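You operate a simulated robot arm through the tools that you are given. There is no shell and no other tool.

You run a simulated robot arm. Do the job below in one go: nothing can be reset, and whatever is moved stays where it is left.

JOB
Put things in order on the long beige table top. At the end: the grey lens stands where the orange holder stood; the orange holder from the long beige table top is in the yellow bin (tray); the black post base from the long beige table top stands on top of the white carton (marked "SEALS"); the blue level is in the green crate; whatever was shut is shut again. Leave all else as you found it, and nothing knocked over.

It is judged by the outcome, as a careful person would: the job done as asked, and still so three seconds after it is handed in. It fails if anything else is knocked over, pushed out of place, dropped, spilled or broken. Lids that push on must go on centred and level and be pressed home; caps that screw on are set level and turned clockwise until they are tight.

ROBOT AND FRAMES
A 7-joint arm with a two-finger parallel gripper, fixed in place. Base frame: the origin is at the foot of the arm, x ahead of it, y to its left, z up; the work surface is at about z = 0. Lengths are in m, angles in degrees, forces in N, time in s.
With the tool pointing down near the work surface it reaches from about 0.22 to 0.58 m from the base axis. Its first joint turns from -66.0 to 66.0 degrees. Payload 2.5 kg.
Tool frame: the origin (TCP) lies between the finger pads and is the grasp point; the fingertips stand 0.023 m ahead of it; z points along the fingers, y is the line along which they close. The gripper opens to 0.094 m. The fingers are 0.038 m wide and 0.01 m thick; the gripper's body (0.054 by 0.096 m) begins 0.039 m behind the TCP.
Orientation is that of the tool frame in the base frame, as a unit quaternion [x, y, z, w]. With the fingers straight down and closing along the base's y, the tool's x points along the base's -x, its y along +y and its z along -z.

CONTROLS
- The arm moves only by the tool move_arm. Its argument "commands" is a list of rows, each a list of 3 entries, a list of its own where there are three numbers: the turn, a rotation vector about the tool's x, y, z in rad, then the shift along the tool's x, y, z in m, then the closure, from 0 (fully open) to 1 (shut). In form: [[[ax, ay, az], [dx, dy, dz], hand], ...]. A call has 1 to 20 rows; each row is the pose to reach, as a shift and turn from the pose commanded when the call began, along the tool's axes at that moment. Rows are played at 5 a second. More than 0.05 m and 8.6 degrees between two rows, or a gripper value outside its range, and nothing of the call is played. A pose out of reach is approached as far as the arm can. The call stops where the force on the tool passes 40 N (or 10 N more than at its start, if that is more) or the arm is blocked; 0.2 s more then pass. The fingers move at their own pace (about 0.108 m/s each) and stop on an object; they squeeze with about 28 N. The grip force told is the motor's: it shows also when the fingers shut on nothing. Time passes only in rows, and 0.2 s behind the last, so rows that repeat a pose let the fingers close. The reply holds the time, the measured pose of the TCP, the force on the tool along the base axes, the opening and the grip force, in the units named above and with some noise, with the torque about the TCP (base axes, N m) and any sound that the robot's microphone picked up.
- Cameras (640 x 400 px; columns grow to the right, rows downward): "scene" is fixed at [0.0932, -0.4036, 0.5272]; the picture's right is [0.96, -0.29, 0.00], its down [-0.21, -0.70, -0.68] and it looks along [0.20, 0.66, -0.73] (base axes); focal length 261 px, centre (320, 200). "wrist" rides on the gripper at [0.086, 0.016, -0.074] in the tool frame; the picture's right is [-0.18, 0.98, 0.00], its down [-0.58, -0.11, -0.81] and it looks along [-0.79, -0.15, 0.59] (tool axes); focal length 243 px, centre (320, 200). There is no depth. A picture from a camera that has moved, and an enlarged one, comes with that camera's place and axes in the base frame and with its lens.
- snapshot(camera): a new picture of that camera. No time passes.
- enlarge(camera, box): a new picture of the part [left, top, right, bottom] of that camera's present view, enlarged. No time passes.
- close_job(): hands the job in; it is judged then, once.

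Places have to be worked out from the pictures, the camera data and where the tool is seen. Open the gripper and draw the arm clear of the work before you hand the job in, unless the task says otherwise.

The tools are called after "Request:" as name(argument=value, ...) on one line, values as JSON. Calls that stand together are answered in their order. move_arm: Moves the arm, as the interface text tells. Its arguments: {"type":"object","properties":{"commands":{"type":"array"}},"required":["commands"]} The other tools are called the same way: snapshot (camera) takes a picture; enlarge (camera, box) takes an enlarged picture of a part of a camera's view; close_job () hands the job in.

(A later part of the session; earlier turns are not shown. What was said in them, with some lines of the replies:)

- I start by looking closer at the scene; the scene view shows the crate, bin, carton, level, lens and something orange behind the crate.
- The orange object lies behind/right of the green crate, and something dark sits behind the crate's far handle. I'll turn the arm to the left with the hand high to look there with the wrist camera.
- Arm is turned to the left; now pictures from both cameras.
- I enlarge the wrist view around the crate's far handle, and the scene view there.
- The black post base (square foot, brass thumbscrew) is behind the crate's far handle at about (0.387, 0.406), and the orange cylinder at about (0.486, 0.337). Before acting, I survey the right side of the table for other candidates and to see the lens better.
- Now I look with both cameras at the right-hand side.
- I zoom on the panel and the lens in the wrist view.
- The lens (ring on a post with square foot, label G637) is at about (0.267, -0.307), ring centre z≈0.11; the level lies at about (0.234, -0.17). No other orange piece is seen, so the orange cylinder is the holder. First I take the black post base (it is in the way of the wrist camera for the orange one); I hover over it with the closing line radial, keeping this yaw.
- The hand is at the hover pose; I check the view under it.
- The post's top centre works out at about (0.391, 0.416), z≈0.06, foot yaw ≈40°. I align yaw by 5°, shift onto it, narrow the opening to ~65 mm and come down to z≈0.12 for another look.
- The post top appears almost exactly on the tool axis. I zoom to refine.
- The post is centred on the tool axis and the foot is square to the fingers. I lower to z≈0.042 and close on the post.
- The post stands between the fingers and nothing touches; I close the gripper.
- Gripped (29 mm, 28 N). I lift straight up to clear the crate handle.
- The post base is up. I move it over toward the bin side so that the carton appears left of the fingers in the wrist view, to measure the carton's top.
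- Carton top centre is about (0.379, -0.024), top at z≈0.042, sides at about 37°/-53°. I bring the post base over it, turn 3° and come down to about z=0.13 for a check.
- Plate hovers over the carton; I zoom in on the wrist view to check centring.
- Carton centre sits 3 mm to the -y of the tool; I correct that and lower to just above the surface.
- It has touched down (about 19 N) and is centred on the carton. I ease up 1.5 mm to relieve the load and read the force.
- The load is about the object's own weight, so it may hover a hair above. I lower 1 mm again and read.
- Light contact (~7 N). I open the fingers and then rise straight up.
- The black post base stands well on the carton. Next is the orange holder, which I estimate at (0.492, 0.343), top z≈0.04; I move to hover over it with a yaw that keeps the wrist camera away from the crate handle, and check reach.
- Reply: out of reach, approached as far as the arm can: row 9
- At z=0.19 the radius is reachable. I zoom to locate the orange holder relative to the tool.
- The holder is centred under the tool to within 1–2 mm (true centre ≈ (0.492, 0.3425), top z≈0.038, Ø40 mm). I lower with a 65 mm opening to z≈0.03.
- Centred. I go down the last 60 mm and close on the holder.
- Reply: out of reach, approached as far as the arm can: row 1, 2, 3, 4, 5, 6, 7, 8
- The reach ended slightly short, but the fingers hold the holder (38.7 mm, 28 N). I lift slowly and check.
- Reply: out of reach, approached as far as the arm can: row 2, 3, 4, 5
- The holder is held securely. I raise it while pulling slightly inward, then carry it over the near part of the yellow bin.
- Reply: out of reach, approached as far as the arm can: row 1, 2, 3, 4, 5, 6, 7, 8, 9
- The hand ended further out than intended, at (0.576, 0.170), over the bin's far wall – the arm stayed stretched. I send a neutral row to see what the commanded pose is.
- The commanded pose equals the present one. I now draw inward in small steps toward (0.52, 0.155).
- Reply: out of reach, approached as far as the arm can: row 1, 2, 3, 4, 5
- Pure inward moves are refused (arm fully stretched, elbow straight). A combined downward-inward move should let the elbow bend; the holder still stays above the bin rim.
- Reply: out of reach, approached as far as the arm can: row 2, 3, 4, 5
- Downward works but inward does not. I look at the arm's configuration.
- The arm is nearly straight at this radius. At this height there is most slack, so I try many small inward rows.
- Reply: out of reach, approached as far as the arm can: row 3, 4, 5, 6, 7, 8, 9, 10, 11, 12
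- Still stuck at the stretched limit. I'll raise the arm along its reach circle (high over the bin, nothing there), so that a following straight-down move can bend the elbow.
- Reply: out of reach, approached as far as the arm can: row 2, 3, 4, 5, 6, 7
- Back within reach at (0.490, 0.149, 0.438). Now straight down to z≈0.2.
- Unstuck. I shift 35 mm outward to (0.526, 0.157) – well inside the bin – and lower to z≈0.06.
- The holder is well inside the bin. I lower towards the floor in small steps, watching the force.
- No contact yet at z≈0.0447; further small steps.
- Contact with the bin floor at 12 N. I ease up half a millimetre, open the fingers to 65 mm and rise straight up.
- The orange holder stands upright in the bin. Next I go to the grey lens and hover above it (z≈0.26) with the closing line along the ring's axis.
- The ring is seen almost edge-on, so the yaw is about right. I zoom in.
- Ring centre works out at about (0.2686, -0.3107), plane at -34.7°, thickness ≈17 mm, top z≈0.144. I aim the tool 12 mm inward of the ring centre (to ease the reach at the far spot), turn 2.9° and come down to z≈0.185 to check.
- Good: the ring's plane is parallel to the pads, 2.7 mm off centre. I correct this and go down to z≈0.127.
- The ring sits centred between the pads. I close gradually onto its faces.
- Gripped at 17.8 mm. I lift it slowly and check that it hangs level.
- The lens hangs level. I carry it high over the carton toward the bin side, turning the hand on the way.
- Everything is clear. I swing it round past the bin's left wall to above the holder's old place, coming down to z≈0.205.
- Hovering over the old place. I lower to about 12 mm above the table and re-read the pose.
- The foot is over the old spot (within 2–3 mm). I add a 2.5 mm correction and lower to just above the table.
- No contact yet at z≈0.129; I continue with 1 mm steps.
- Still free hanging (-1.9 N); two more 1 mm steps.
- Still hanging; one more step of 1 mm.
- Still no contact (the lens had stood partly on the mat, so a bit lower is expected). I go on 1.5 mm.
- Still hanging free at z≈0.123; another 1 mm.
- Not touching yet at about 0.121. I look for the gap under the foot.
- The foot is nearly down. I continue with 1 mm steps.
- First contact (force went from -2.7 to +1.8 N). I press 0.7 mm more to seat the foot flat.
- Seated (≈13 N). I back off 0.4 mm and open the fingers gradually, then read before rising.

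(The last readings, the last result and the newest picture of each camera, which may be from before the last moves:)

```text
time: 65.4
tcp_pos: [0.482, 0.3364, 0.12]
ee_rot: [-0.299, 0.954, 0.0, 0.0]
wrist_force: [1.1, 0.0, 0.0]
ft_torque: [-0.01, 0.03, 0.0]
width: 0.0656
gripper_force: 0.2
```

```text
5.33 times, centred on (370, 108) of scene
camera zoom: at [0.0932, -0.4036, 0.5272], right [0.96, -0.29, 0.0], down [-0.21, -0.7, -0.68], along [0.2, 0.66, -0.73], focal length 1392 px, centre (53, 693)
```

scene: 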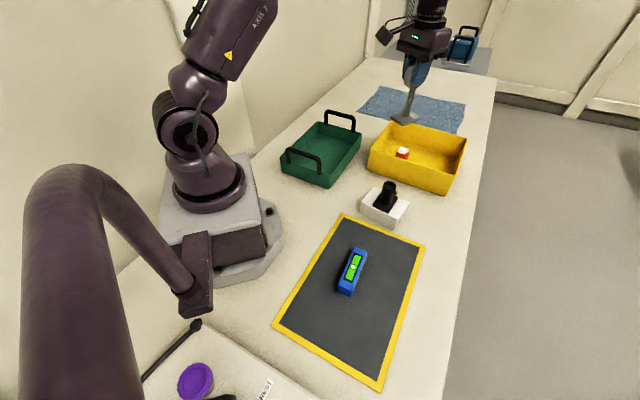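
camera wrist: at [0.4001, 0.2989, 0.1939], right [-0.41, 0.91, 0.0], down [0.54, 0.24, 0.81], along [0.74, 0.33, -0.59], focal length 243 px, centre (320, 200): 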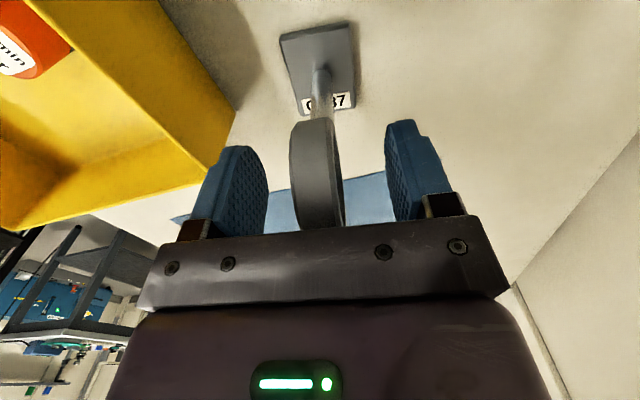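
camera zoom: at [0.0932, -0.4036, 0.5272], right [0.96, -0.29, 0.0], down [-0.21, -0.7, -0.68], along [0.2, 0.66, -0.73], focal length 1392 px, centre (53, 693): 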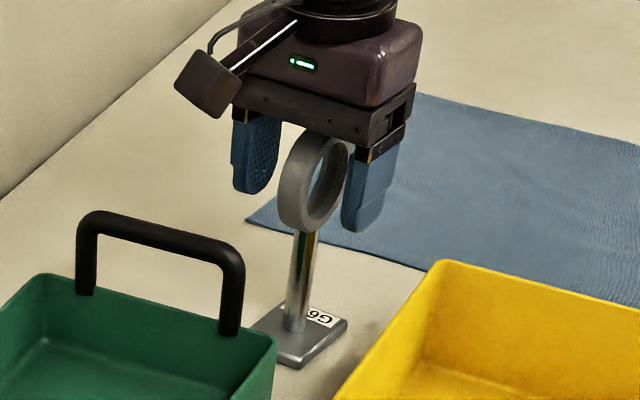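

Released and standing. I rise straight up 85 mm and then draw inward and up.

Request:
move_arm(commands=[[[0, 0, 0], [0, 0, -0.015], 0.3], [[0, 0, 0], [0, 0, -0.04], 0.3], [[0, 0, 0], [0, 0, -0.07], 0.3], [[0, 0, 0], [0, 0, -0.09], 0.3], [[0, 0, 0], [0.02, 0, -0.11], 0.3], [[0, 0, 0], [0.05, 0, -0.14], 0.3], [[0, 0, 0], [0.09, 0, -0.16], 0.3]])

Request:
snapshot(camera="wrist")

Request:
snapshot(camera="scene")

```text
time: 67.0
tcp_pos: [0.4054, 0.2848, 0.2805]
ee_rot: [-0.299, 0.954, 0.0, 0.0]
wrist_force: [-0.4, 1.1, 0.6]
ft_torque: [0.01, -0.01, 0.03]
width: 0.066
gripper_force: 0.1
```

```text
taken
camera wrist: at [0.3253, 0.2487, 0.3545], right [-0.41, 0.91, 0.0], down [0.54, 0.24, 0.81], along [0.73, 0.33, -0.59], focal length 243 px, centre (320, 200)
```

wrist: 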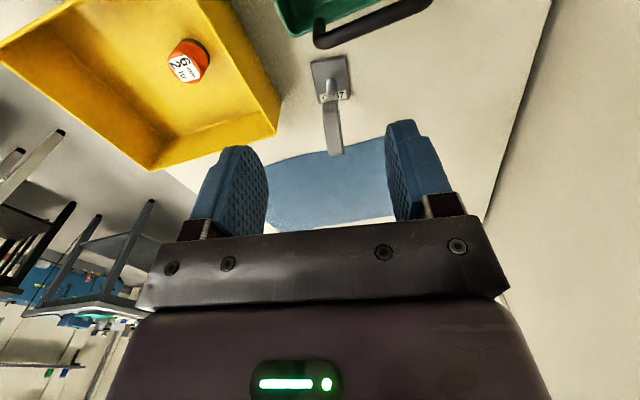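

```text
taken
```

scene: 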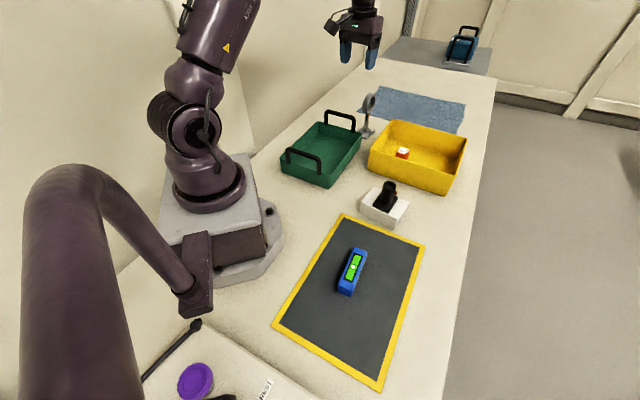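

The lens stands upright at the old place. Last is the blue level, about (0.240, -0.162), long axis ≈50°; I move to hover above it with the closing line across it.

Request:
move_arm(commands=[[[0, 0, -0.0241], [0.0355, -0.0247, 0.0], 0.3], [[0, 0, -0.0482], [0.071, -0.0495, 0.0], 0.3], [[0, 0, -0.0723], [0.1066, -0.0742, 0.0], 0.3], [[0, 0, -0.0964], [0.1421, -0.0989, 0.0], 0.3], [[0, 0, -0.1205], [0.1776, -0.1237, 0.0], 0.3], [[0, 0, -0.1445], [0.2131, -0.1484, 0.0], 0.3], [[0, 0, -0.1686], [0.2486, -0.1732, 0.0], 0.3], [[0, 0, -0.1927], [0.2841, -0.1979, 0.0], 0.3], [[0, 0, -0.2168], [0.3197, -0.2226, 0.01], 0.3], [[0, 0, -0.2409], [0.3552, -0.2474, 0.02], 0.3], [[0, 0, -0.265], [0.3907, -0.2721, 0.04], 0.3], [[0, 0, -0.265], [0.3907, -0.2721, 0.06], 0.3], [[0, 0, -0.265], [0.3907, -0.2721, 0.06], 0.3]])

Request:
snapshot(camera="wrist")

Request:
snapshot(camera="scene")

```text
time: 69.8
tcp_pos: [0.2388, -0.1618, 0.2188]
ee_rot: [-0.423, 0.906, 0.0, 0.0]
wrist_force: [-0.6, 0.0, -0.3]
ft_torque: [0.01, -0.02, 0.0]
width: 0.066
gripper_force: 0.0
```

```text
taken
camera wrist: at [0.171, -0.2181, 0.2928], right [-0.63, 0.77, 0.0], down [0.46, 0.38, 0.81], along [0.62, 0.51, -0.59], focal length 243 px, centre (320, 200)
```

wrist: 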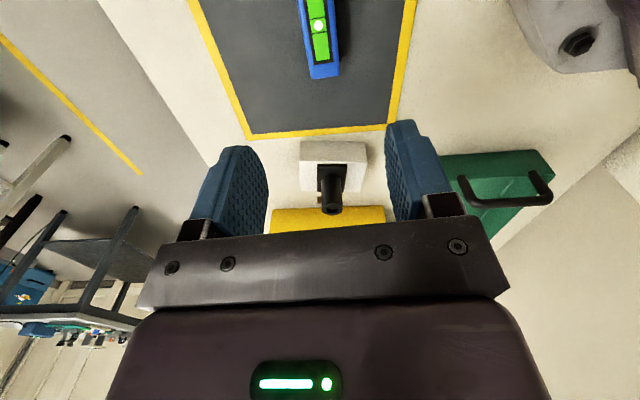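

```text
taken
```

scene: 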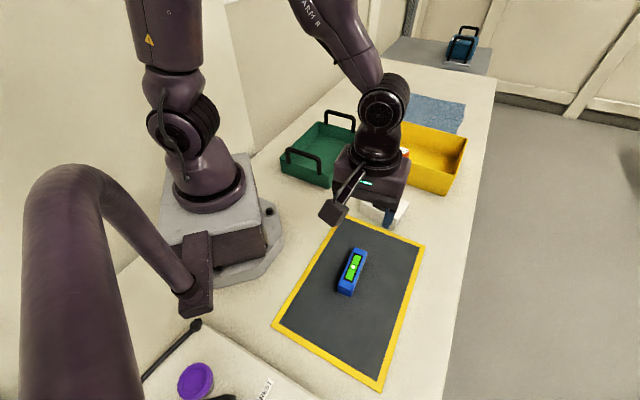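

I zoom in on the level in the wrist view.

Request:
enlarge(camera="wrist", box=[260, 0, 380, 90])

Request:
enlarge(camera="scene", box=[320, 235, 390, 310])

```text
4.44 times, centred on (320, 45) of wrist
camera zoom: at [0.171, -0.2181, 0.2928], right [-0.63, 0.77, 0.0], down [0.46, 0.38, 0.81], along [0.62, 0.51, -0.59], focal length 1078 px, centre (320, 889)
```

zoom: 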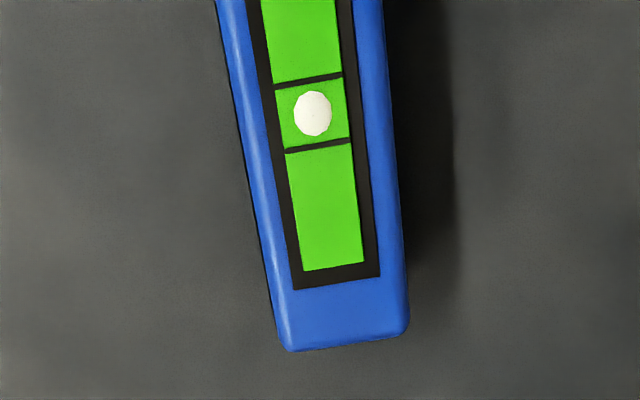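

```text
5.33 times, centred on (355, 272) of scene
camera zoom: at [0.0932, -0.4036, 0.5272], right [0.96, -0.29, 0.0], down [-0.21, -0.7, -0.68], along [0.2, 0.66, -0.73], focal length 1392 px, centre (133, -187)
```

zoom: 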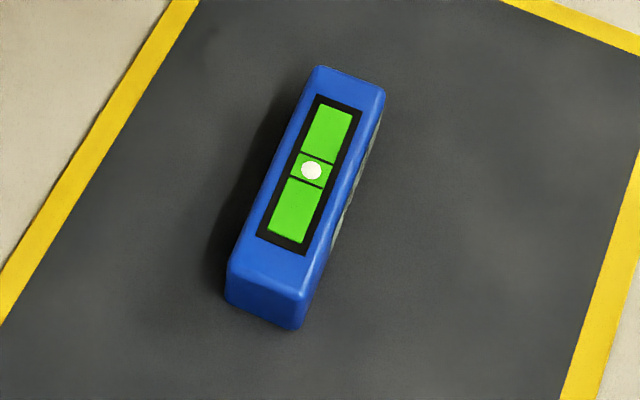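

The level is centred within 2–3 mm; axis at 48°. I correct and lower to z≈0.08 for a check.

Request:
move_arm(commands=[[[0, 0, 0.03], [0.002, -0.0013, 0.03], 0.3], [[0, 0, 0.03], [0.002, -0.0013, 0.07], 0.3], [[0, 0, 0.03], [0.002, -0.0013, 0.11], 0.3], [[0, 0, 0.03], [0.002, -0.0013, 0.139], 0.3], [[0, 0, 0.03], [0.002, -0.0013, 0.139], 0.3]])

Request:
snapshot(camera="wrist")

Request:
enlarge(camera="scene", box=[300, 190, 420, 310])

```text
time: 71.0
tcp_pos: [0.242, -0.1658, 0.0802]
ee_rot: [-0.409, 0.912, 0.0, 0.0]
wrist_force: [0.5, 0.0, 0.5]
ft_torque: [-0.01, 0.0, -0.02]
width: 0.0659
gripper_force: 0.0
```

```text
taken
camera wrist: at [0.1717, -0.219, 0.1531], right [-0.61, 0.79, 0.0], down [0.47, 0.36, 0.81], along [0.64, 0.49, -0.59], focal length 243 px, centre (320, 200)
```

wrist: 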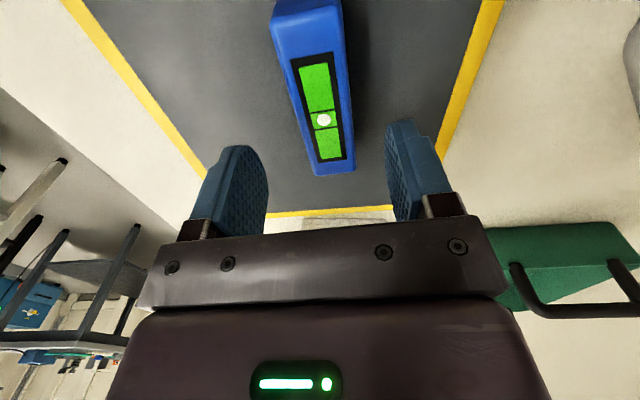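

```text
3.33 times, centred on (360, 250) of scene
camera zoom: at [0.0932, -0.4036, 0.5272], right [0.96, -0.29, 0.0], down [-0.21, -0.7, -0.68], along [0.2, 0.66, -0.73], focal length 870 px, centre (187, 33)
```

zoom: 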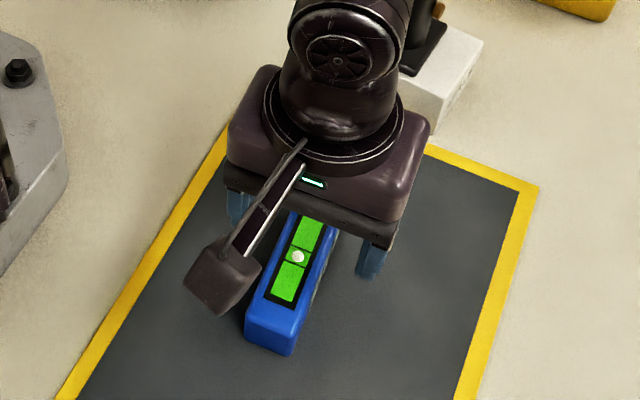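

Centred (1.5 mm residual). I lower to z≈0.029 and close on the level.

Request:
move_arm(commands=[[[0, 0, 0], [0, 0.0015, 0.02], 0.3], [[0, 0, 0], [0, 0.0015, 0.04], 0.3], [[0, 0, 0], [0, 0.0015, 0.05], 0.3], [[0, 0, 0], [0, 0.0015, 0.05], 0.3], [[0, 0, 0], [0, 0.0015, 0.05], 0.6], [[0, 0, 0], [0, 0.0015, 0.05], 0.7], [[0, 0, 0], [0, 0.0015, 0.05], 1], [[0, 0, 0], [0, 0.0015, 0.05], 1], [[0, 0, 0], [0, 0.0015, 0.05], 1]])

Request:
snapshot(camera="wrist")

```text
time: 73.0
tcp_pos: [0.2408, -0.163, 0.0306]
ee_rot: [-0.409, 0.913, -0.001, 0.0]
wrist_force: [-0.1, -0.7, -0.2]
ft_torque: [0.04, 0.0, 0.03]
width: 0.0314
gripper_force: 27.4
```

```text
taken
camera wrist: at [0.1704, -0.2172, 0.1039], right [-0.61, 0.79, 0.0], down [0.47, 0.36, 0.81], along [0.64, 0.49, -0.59], focal length 243 px, centre (320, 200)
```

wrist: 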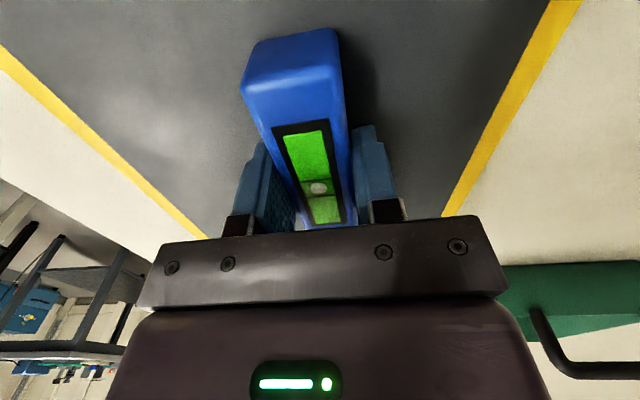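

Gripped (31 mm). I lift it and carry it over the green crate.

Request:
move_arm(commands=[[[0, 0, 0], [0, 0, -0.02], 1], [[0, 0, 0], [0, 0, -0.06], 1], [[0, 0, 0], [0, 0, -0.1], 1], [[0, 0, 0], [0, 0, -0.14], 1], [[0, 0, 0], [0, 0, -0.18], 1], [[0, 0, 0], [0, 0, -0.21], 1], [[0, 0, 0.0049], [-0.0337, 0.022, -0.21], 1], [[0, 0, 0.0098], [-0.0674, 0.044, -0.21], 1], [[0, 0, 0.0147], [-0.1011, 0.066, -0.21], 1], [[0, 0, 0.0196], [-0.1348, 0.088, -0.21], 1], [[0, 0, 0.0245], [-0.1685, 0.11, -0.21], 1], [[0, 0, 0.0294], [-0.2022, 0.1319, -0.21], 1], [[0, 0, 0.0343], [-0.2359, 0.1539, -0.21], 1], [[0, 0, 0.0392], [-0.2696, 0.1759, -0.21], 1], [[0, 0, 0.0441], [-0.3033, 0.1979, -0.21], 1], [[0, 0, 0.049], [-0.337, 0.2199, -0.21], 1], [[0, 0, 0.049], [-0.337, 0.2199, -0.21], 1]])

Request:
snapshot(camera="wrist")

Request:
snapshot(camera="scene")

```text
time: 76.6
tcp_pos: [0.2992, 0.2337, 0.2411]
ee_rot: [-0.386, 0.923, 0.0, 0.0]
wrist_force: [-0.6, -0.2, -1.7]
ft_torque: [-0.01, 0.02, -0.01]
width: 0.0314
gripper_force: 27.5
```

```text
taken
camera wrist: at [0.2272, 0.1837, 0.3139], right [-0.57, 0.82, 0.0], down [0.49, 0.34, 0.81], along [0.66, 0.46, -0.59], focal length 243 px, centre (320, 200)
```

wrist: 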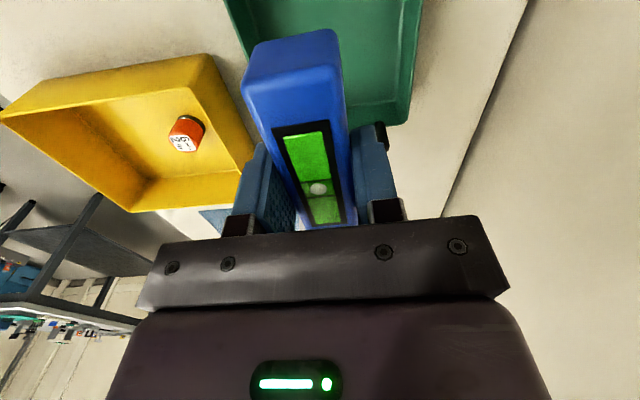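

```text
taken
```

scene: 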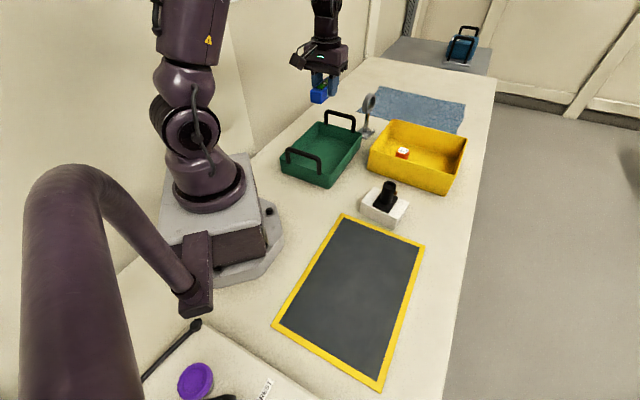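

The level is over the crate. I shift 15 mm toward the far end (to keep the wrist camera away from the near handle) and lower to z≈0.08 for a check.

Request:
move_arm(commands=[[[0, 0, 0], [-0.008, 0.002, 0], 1], [[0, 0, 0], [-0.015, 0.004, 0.01], 1], [[0, 0, 0], [-0.015, 0.004, 0.05], 1], [[0, 0, 0], [-0.015, 0.004, 0.09], 1], [[0, 0, 0], [-0.015, 0.004, 0.13], 1], [[0, 0, 0], [-0.015, 0.004, 0.16], 1], [[0, 0, 0], [-0.015, 0.004, 0.16], 1]])

Request:
snapshot(camera="wrist")

Request:
enlarge(camera="scene", box=[260, 70, 400, 200])

```text
time: 78.2
tcp_pos: [0.309, 0.2475, 0.0816]
ee_rot: [-0.387, 0.922, 0.0, 0.0]
wrist_force: [0.1, -0.3, -1.8]
ft_torque: [0.01, -0.01, -0.01]
width: 0.0319
gripper_force: 28.2
```

```text
taken
camera wrist: at [0.2366, 0.1974, 0.1546], right [-0.57, 0.82, 0.0], down [0.48, 0.34, 0.81], along [0.66, 0.46, -0.59], focal length 243 px, centre (320, 200)
```

wrist: 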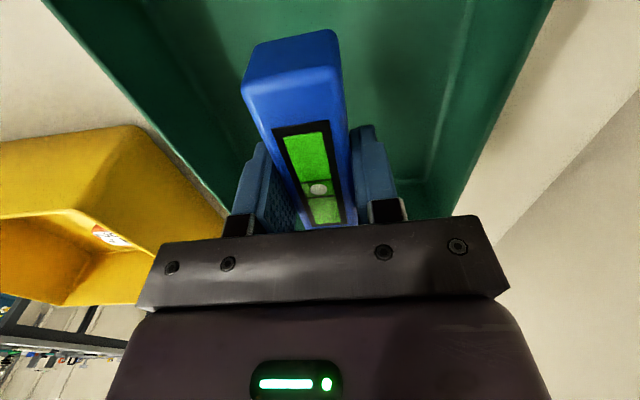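

```text
3.08 times, centred on (330, 135) of scene
camera zoom: at [0.0933, -0.4036, 0.5272], right [0.96, -0.29, 0.0], down [-0.21, -0.7, -0.68], along [0.2, 0.66, -0.73], focal length 803 px, centre (289, 400)
```

zoom: 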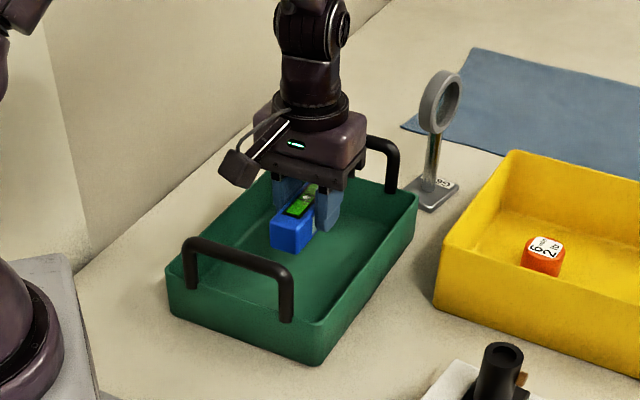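

Good view: the level is inside the crate outline. I shift 6 mm back for balanced clearance to both handles and lower to just above the floor.

Request:
move_arm(commands=[[[0, 0, 0], [0.006, 0, 0.0], 1], [[0, 0, 0], [0.006, 0, 0.015], 1], [[0, 0, 0], [0.006, 0, 0.03], 1], [[0, 0, 0], [0.006, 0, 0.04], 1], [[0, 0, 0], [0.006, 0, 0.043], 1]])

Request:
enlarge(camera="scene", box=[260, 70, 400, 200])

```text
time: 79.4
tcp_pos: [0.3044, 0.242, 0.0381]
ee_rot: [-0.386, 0.922, 0.0, 0.0]
wrist_force: [0.2, 0.1, -1.6]
ft_torque: [-0.01, -0.01, -0.01]
width: 0.0318
gripper_force: 28.1
```

```text
3.08 times, centred on (330, 135) of scene
camera zoom: at [0.0932, -0.4036, 0.5272], right [0.96, -0.29, 0.0], down [-0.21, -0.7, -0.68], along [0.2, 0.66, -0.73], focal length 803 px, centre (289, 400)
```

zoom: 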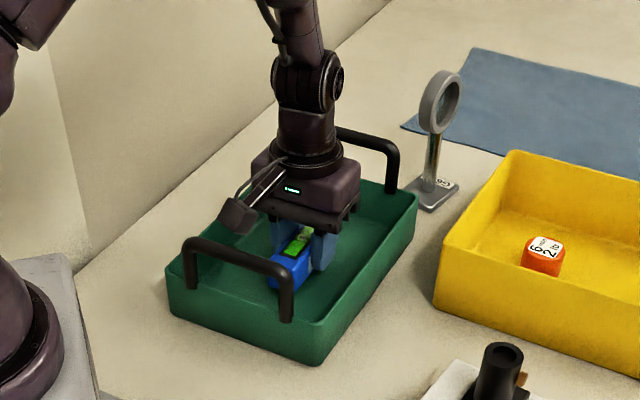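

No contact at z≈0.038; the hand is clear of both handles. I go down 1 mm at a time.

Request:
move_arm(commands=[[[0, 0, 0], [0, 0, 0.001], 1], [[0, 0, 0], [0, 0, 0.002], 1], [[0, 0, 0], [0, 0, 0.002], 1]])

```text
time: 80.2
tcp_pos: [0.3038, 0.2434, 0.0363]
ee_rot: [-0.386, 0.922, 0.0, 0.0]
wrist_force: [0.3, -0.2, -1.5]
ft_torque: [0.01, -0.02, 0.0]
width: 0.0321
gripper_force: 28.4
```

Still hanging (-1.5 N); another 1.5 mm.

Request:
move_arm(commands=[[[0, 0, 0], [0, 0, 0.001], 1], [[0, 0, 0], [0, 0, 0.0015], 1], [[0, 0, 0], [0, 0, 0.0015], 1]])

```text
time: 81.0
tcp_pos: [0.3044, 0.2443, 0.0352]
ee_rot: [-0.387, 0.922, 0.0, 0.0]
wrist_force: [-1.4, -0.3, -0.9]
ft_torque: [0.0, 0.02, -0.01]
width: 0.0316
gripper_force: 27.9
```

Almost no change; another 1 mm.

Request:
move_arm(commands=[[[0, 0, 0], [0, 0, 0.001], 1], [[0, 0, 0], [0, 0, 0.001], 1]])

```text
time: 81.6
tcp_pos: [0.3028, 0.2435, 0.0347]
ee_rot: [-0.387, 0.922, 0.0, 0.0]
wrist_force: [-0.1, 0.4, -2.0]
ft_torque: [0.02, -0.03, -0.02]
width: 0.0318
gripper_force: 28.1
```

Still free; another 1 mm.

Request:
move_arm(commands=[[[0, 0, 0], [0, 0, 0.001], 1], [[0, 0, 0], [0, 0, 0.001], 1]])

```text
time: 82.2
tcp_pos: [0.3041, 0.2445, 0.0343]
ee_rot: [-0.387, 0.922, 0.001, 0.0]
wrist_force: [-0.6, 0.1, -1.6]
ft_torque: [0.02, 0.01, 0.01]
width: 0.0317
gripper_force: 27.6
```

Still free at ~0.033 commanded; another 1 mm.

Request:
move_arm(commands=[[[0, 0, 0], [0, 0, 0.001], 1], [[0, 0, 0], [0, 0, 0.001], 1]])

```text
time: 82.8
tcp_pos: [0.3035, 0.2443, 0.0325]
ee_rot: [-0.386, 0.922, 0.0, 0.0]
wrist_force: [0.1, -0.6, -1.3]
ft_torque: [0.01, 0.01, 0.02]
width: 0.032
gripper_force: 27.7
```

No contact yet; another 1 mm.

Request:
move_arm(commands=[[[0, 0, 0], [0, 0, 0.001], 1], [[0, 0, 0], [0, 0, 0.001], 1]])

```text
time: 83.4
tcp_pos: [0.3037, 0.2441, 0.031]
ee_rot: [-0.387, 0.922, 0.0, 0.0]
wrist_force: [-1.4, -1.1, 3.1]
ft_torque: [-0.07, 0.04, 0.03]
width: 0.0319
gripper_force: 27.6
```

Contact with the crate floor (~5 N). I open the fingers gradually and rise straight up.

Request:
move_arm(commands=[[[0, 0, 0], [0, 0, 0.0003], 1], [[0, 0, 0], [0, 0, 0.0003], 0.62], [[0, 0, 0], [0, 0, 0.0003], 0.5], [[0, 0, 0], [0, 0, 0.0003], 0.3], [[0, 0, 0], [0, 0, 0.0003], 0.3], [[0, 0, 0], [0, 0, -0.02], 0.3], [[0, 0, 0], [0, 0, -0.05], 0.3], [[0, 0, 0], [0, 0, -0.09], 0.3], [[0, 0, 0], [0, 0, -0.13], 0.3], [[0, 0, 0], [0, 0, -0.17], 0.3], [[0, 0, 0], [0, 0, -0.21], 0.3], [[0, 0, 0], [0, 0, -0.23], 0.3]])

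Request:
snapshot(camera="wrist")

Request:
snapshot(camera="scene")

```text
time: 86.0
tcp_pos: [0.3026, 0.243, 0.2611]
ee_rot: [-0.386, 0.923, 0.0, 0.0]
wrist_force: [-0.5, -0.1, 0.0]
ft_torque: [-0.01, 0.04, 0.01]
width: 0.0658
gripper_force: 0.0
```

```text
taken
camera wrist: at [0.2295, 0.1921, 0.3343], right [-0.57, 0.82, 0.0], down [0.49, 0.34, 0.81], along [0.66, 0.46, -0.59], focal length 243 px, centre (320, 200)
```

wrist: 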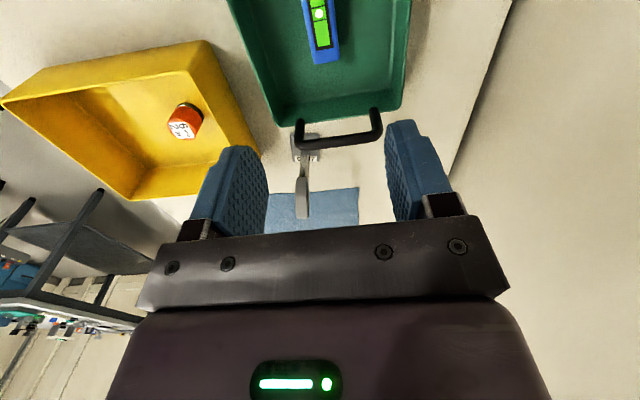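

```text
taken
```

scene: 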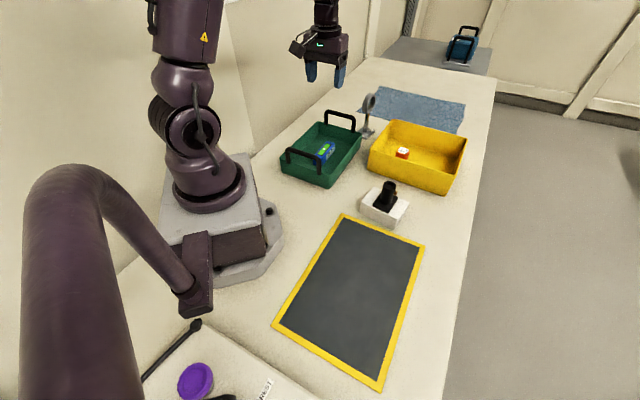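

All four items appear in place. I draw the arm back to a neutral high pose and open the hand, then inspect everything closely.

Request:
move_arm(commands=[[[0, 0, 0.07], [0.015, -0.015, -0.01], 0.2], [[0, 0, 0.14], [0.035, -0.04, -0.02], 0.1], [[0, 0, 0.21], [0.055, -0.065, -0.03], 0], [[0, 0, 0.28], [0.075, -0.09, -0.04], 0], [[0, 0, 0.35], [0.095, -0.115, -0.05], 0], [[0, 0, 0.42], [0.115, -0.14, -0.06], 0], [[0, 0, 0.42], [0.115, -0.14, -0.06], 0]])

Request:
snapshot(camera="scene")

Request:
enlarge(camera="scene", box=[270, 80, 480, 230])

Request:
enlarge(camera="scene", box=[340, 90, 400, 145])

Request:
snapshot(camera="wrist")

```text
time: 87.6
tcp_pos: [0.3231, 0.0629, 0.3211]
ee_rot: [-0.186, 0.983, 0.0, 0.0]
wrist_force: [0.4, 0.6, 0.1]
ft_torque: [-0.02, -0.04, 0.04]
width: 0.0939
gripper_force: 0.0
```

```text
taken
```

scene: 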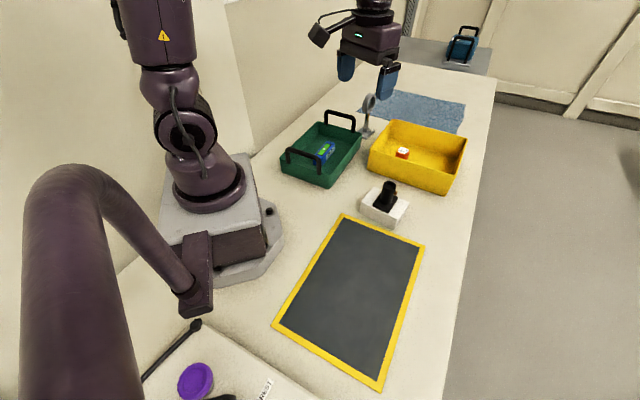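

```text
2.67 times, centred on (375, 155) of scene
camera zoom: at [0.0932, -0.4036, 0.5272], right [0.96, -0.29, 0.0], down [-0.21, -0.7, -0.68], along [0.2, 0.66, -0.73], focal length 696 px, centre (173, 320)
```

zoom: 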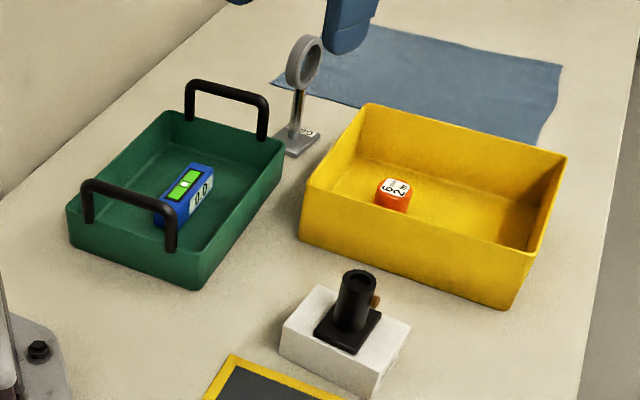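

```text
7.27 times, centred on (370, 118) of scene
camera zoom: at [0.0932, -0.4036, 0.5272], right [0.96, -0.29, 0.0], down [-0.21, -0.7, -0.68], along [0.2, 0.66, -0.73], focal length 1899 px, centre (-44, 800)
```

zoom: 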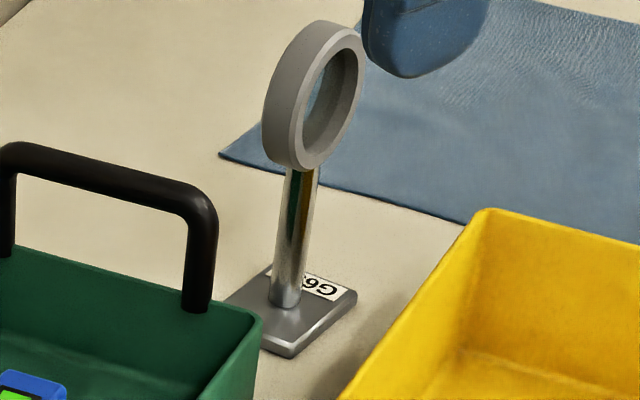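

```text
taken
camera wrist: at [0.2366, 0.0462, 0.3951], right [-0.19, 0.98, 0.0], down [0.58, 0.11, 0.81], along [0.79, 0.15, -0.59], focal length 243 px, centre (320, 200)
```

wrist: 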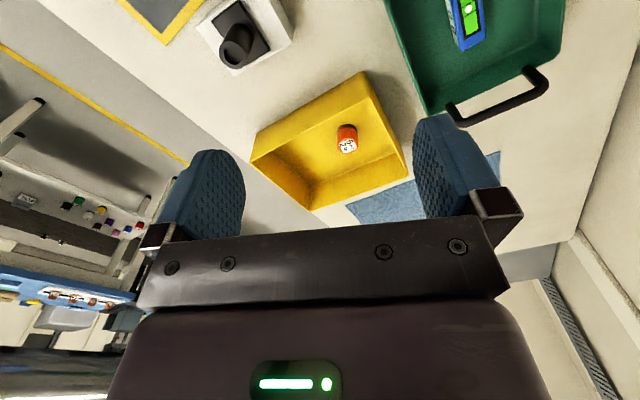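

Final check: the lens stands on the holder's old spot (same image point within 1 px), and the holder stands upright in the yellow bin. The post base is flat on the SEALS carton, and the level lies in the green crate. Nothing shut was opened, the gripper is open and the arm is clear, so I hand the job in.

Request:
close_job()

```text
The job is handed in.
```

The job is done and handed in; nothing else was knocked over or moved, as far as the last pictures show.

- **Grey lens:** it stands upright where the orange holder stood. In the scene picture its foot lies within about one pixel (3–4 mm) of the old spot. It is turned about 70° from how it stood before.
- **Orange holder:** it stands upright on the floor of the yellow bin. I took this to be the orange cylinder labelled "6 min / 2 ltr", since I saw no other orange piece on that table top.
- **Black post base:** it stands flat on top of the white "SEALS" carton, with its whole foot on the carton.
- **Blue level:** it lies on the floor of the green crate, between the handles.

I opened nothing that was shut, so nothing needed closing again. The gripper is open and the arm is drawn up clear of the work.

While I carried the orange holder to the bin, the arm stuck at full stretch over it for a few moves. I freed it by raising it and coming down again. The holder stayed gripped and nothing was touched.
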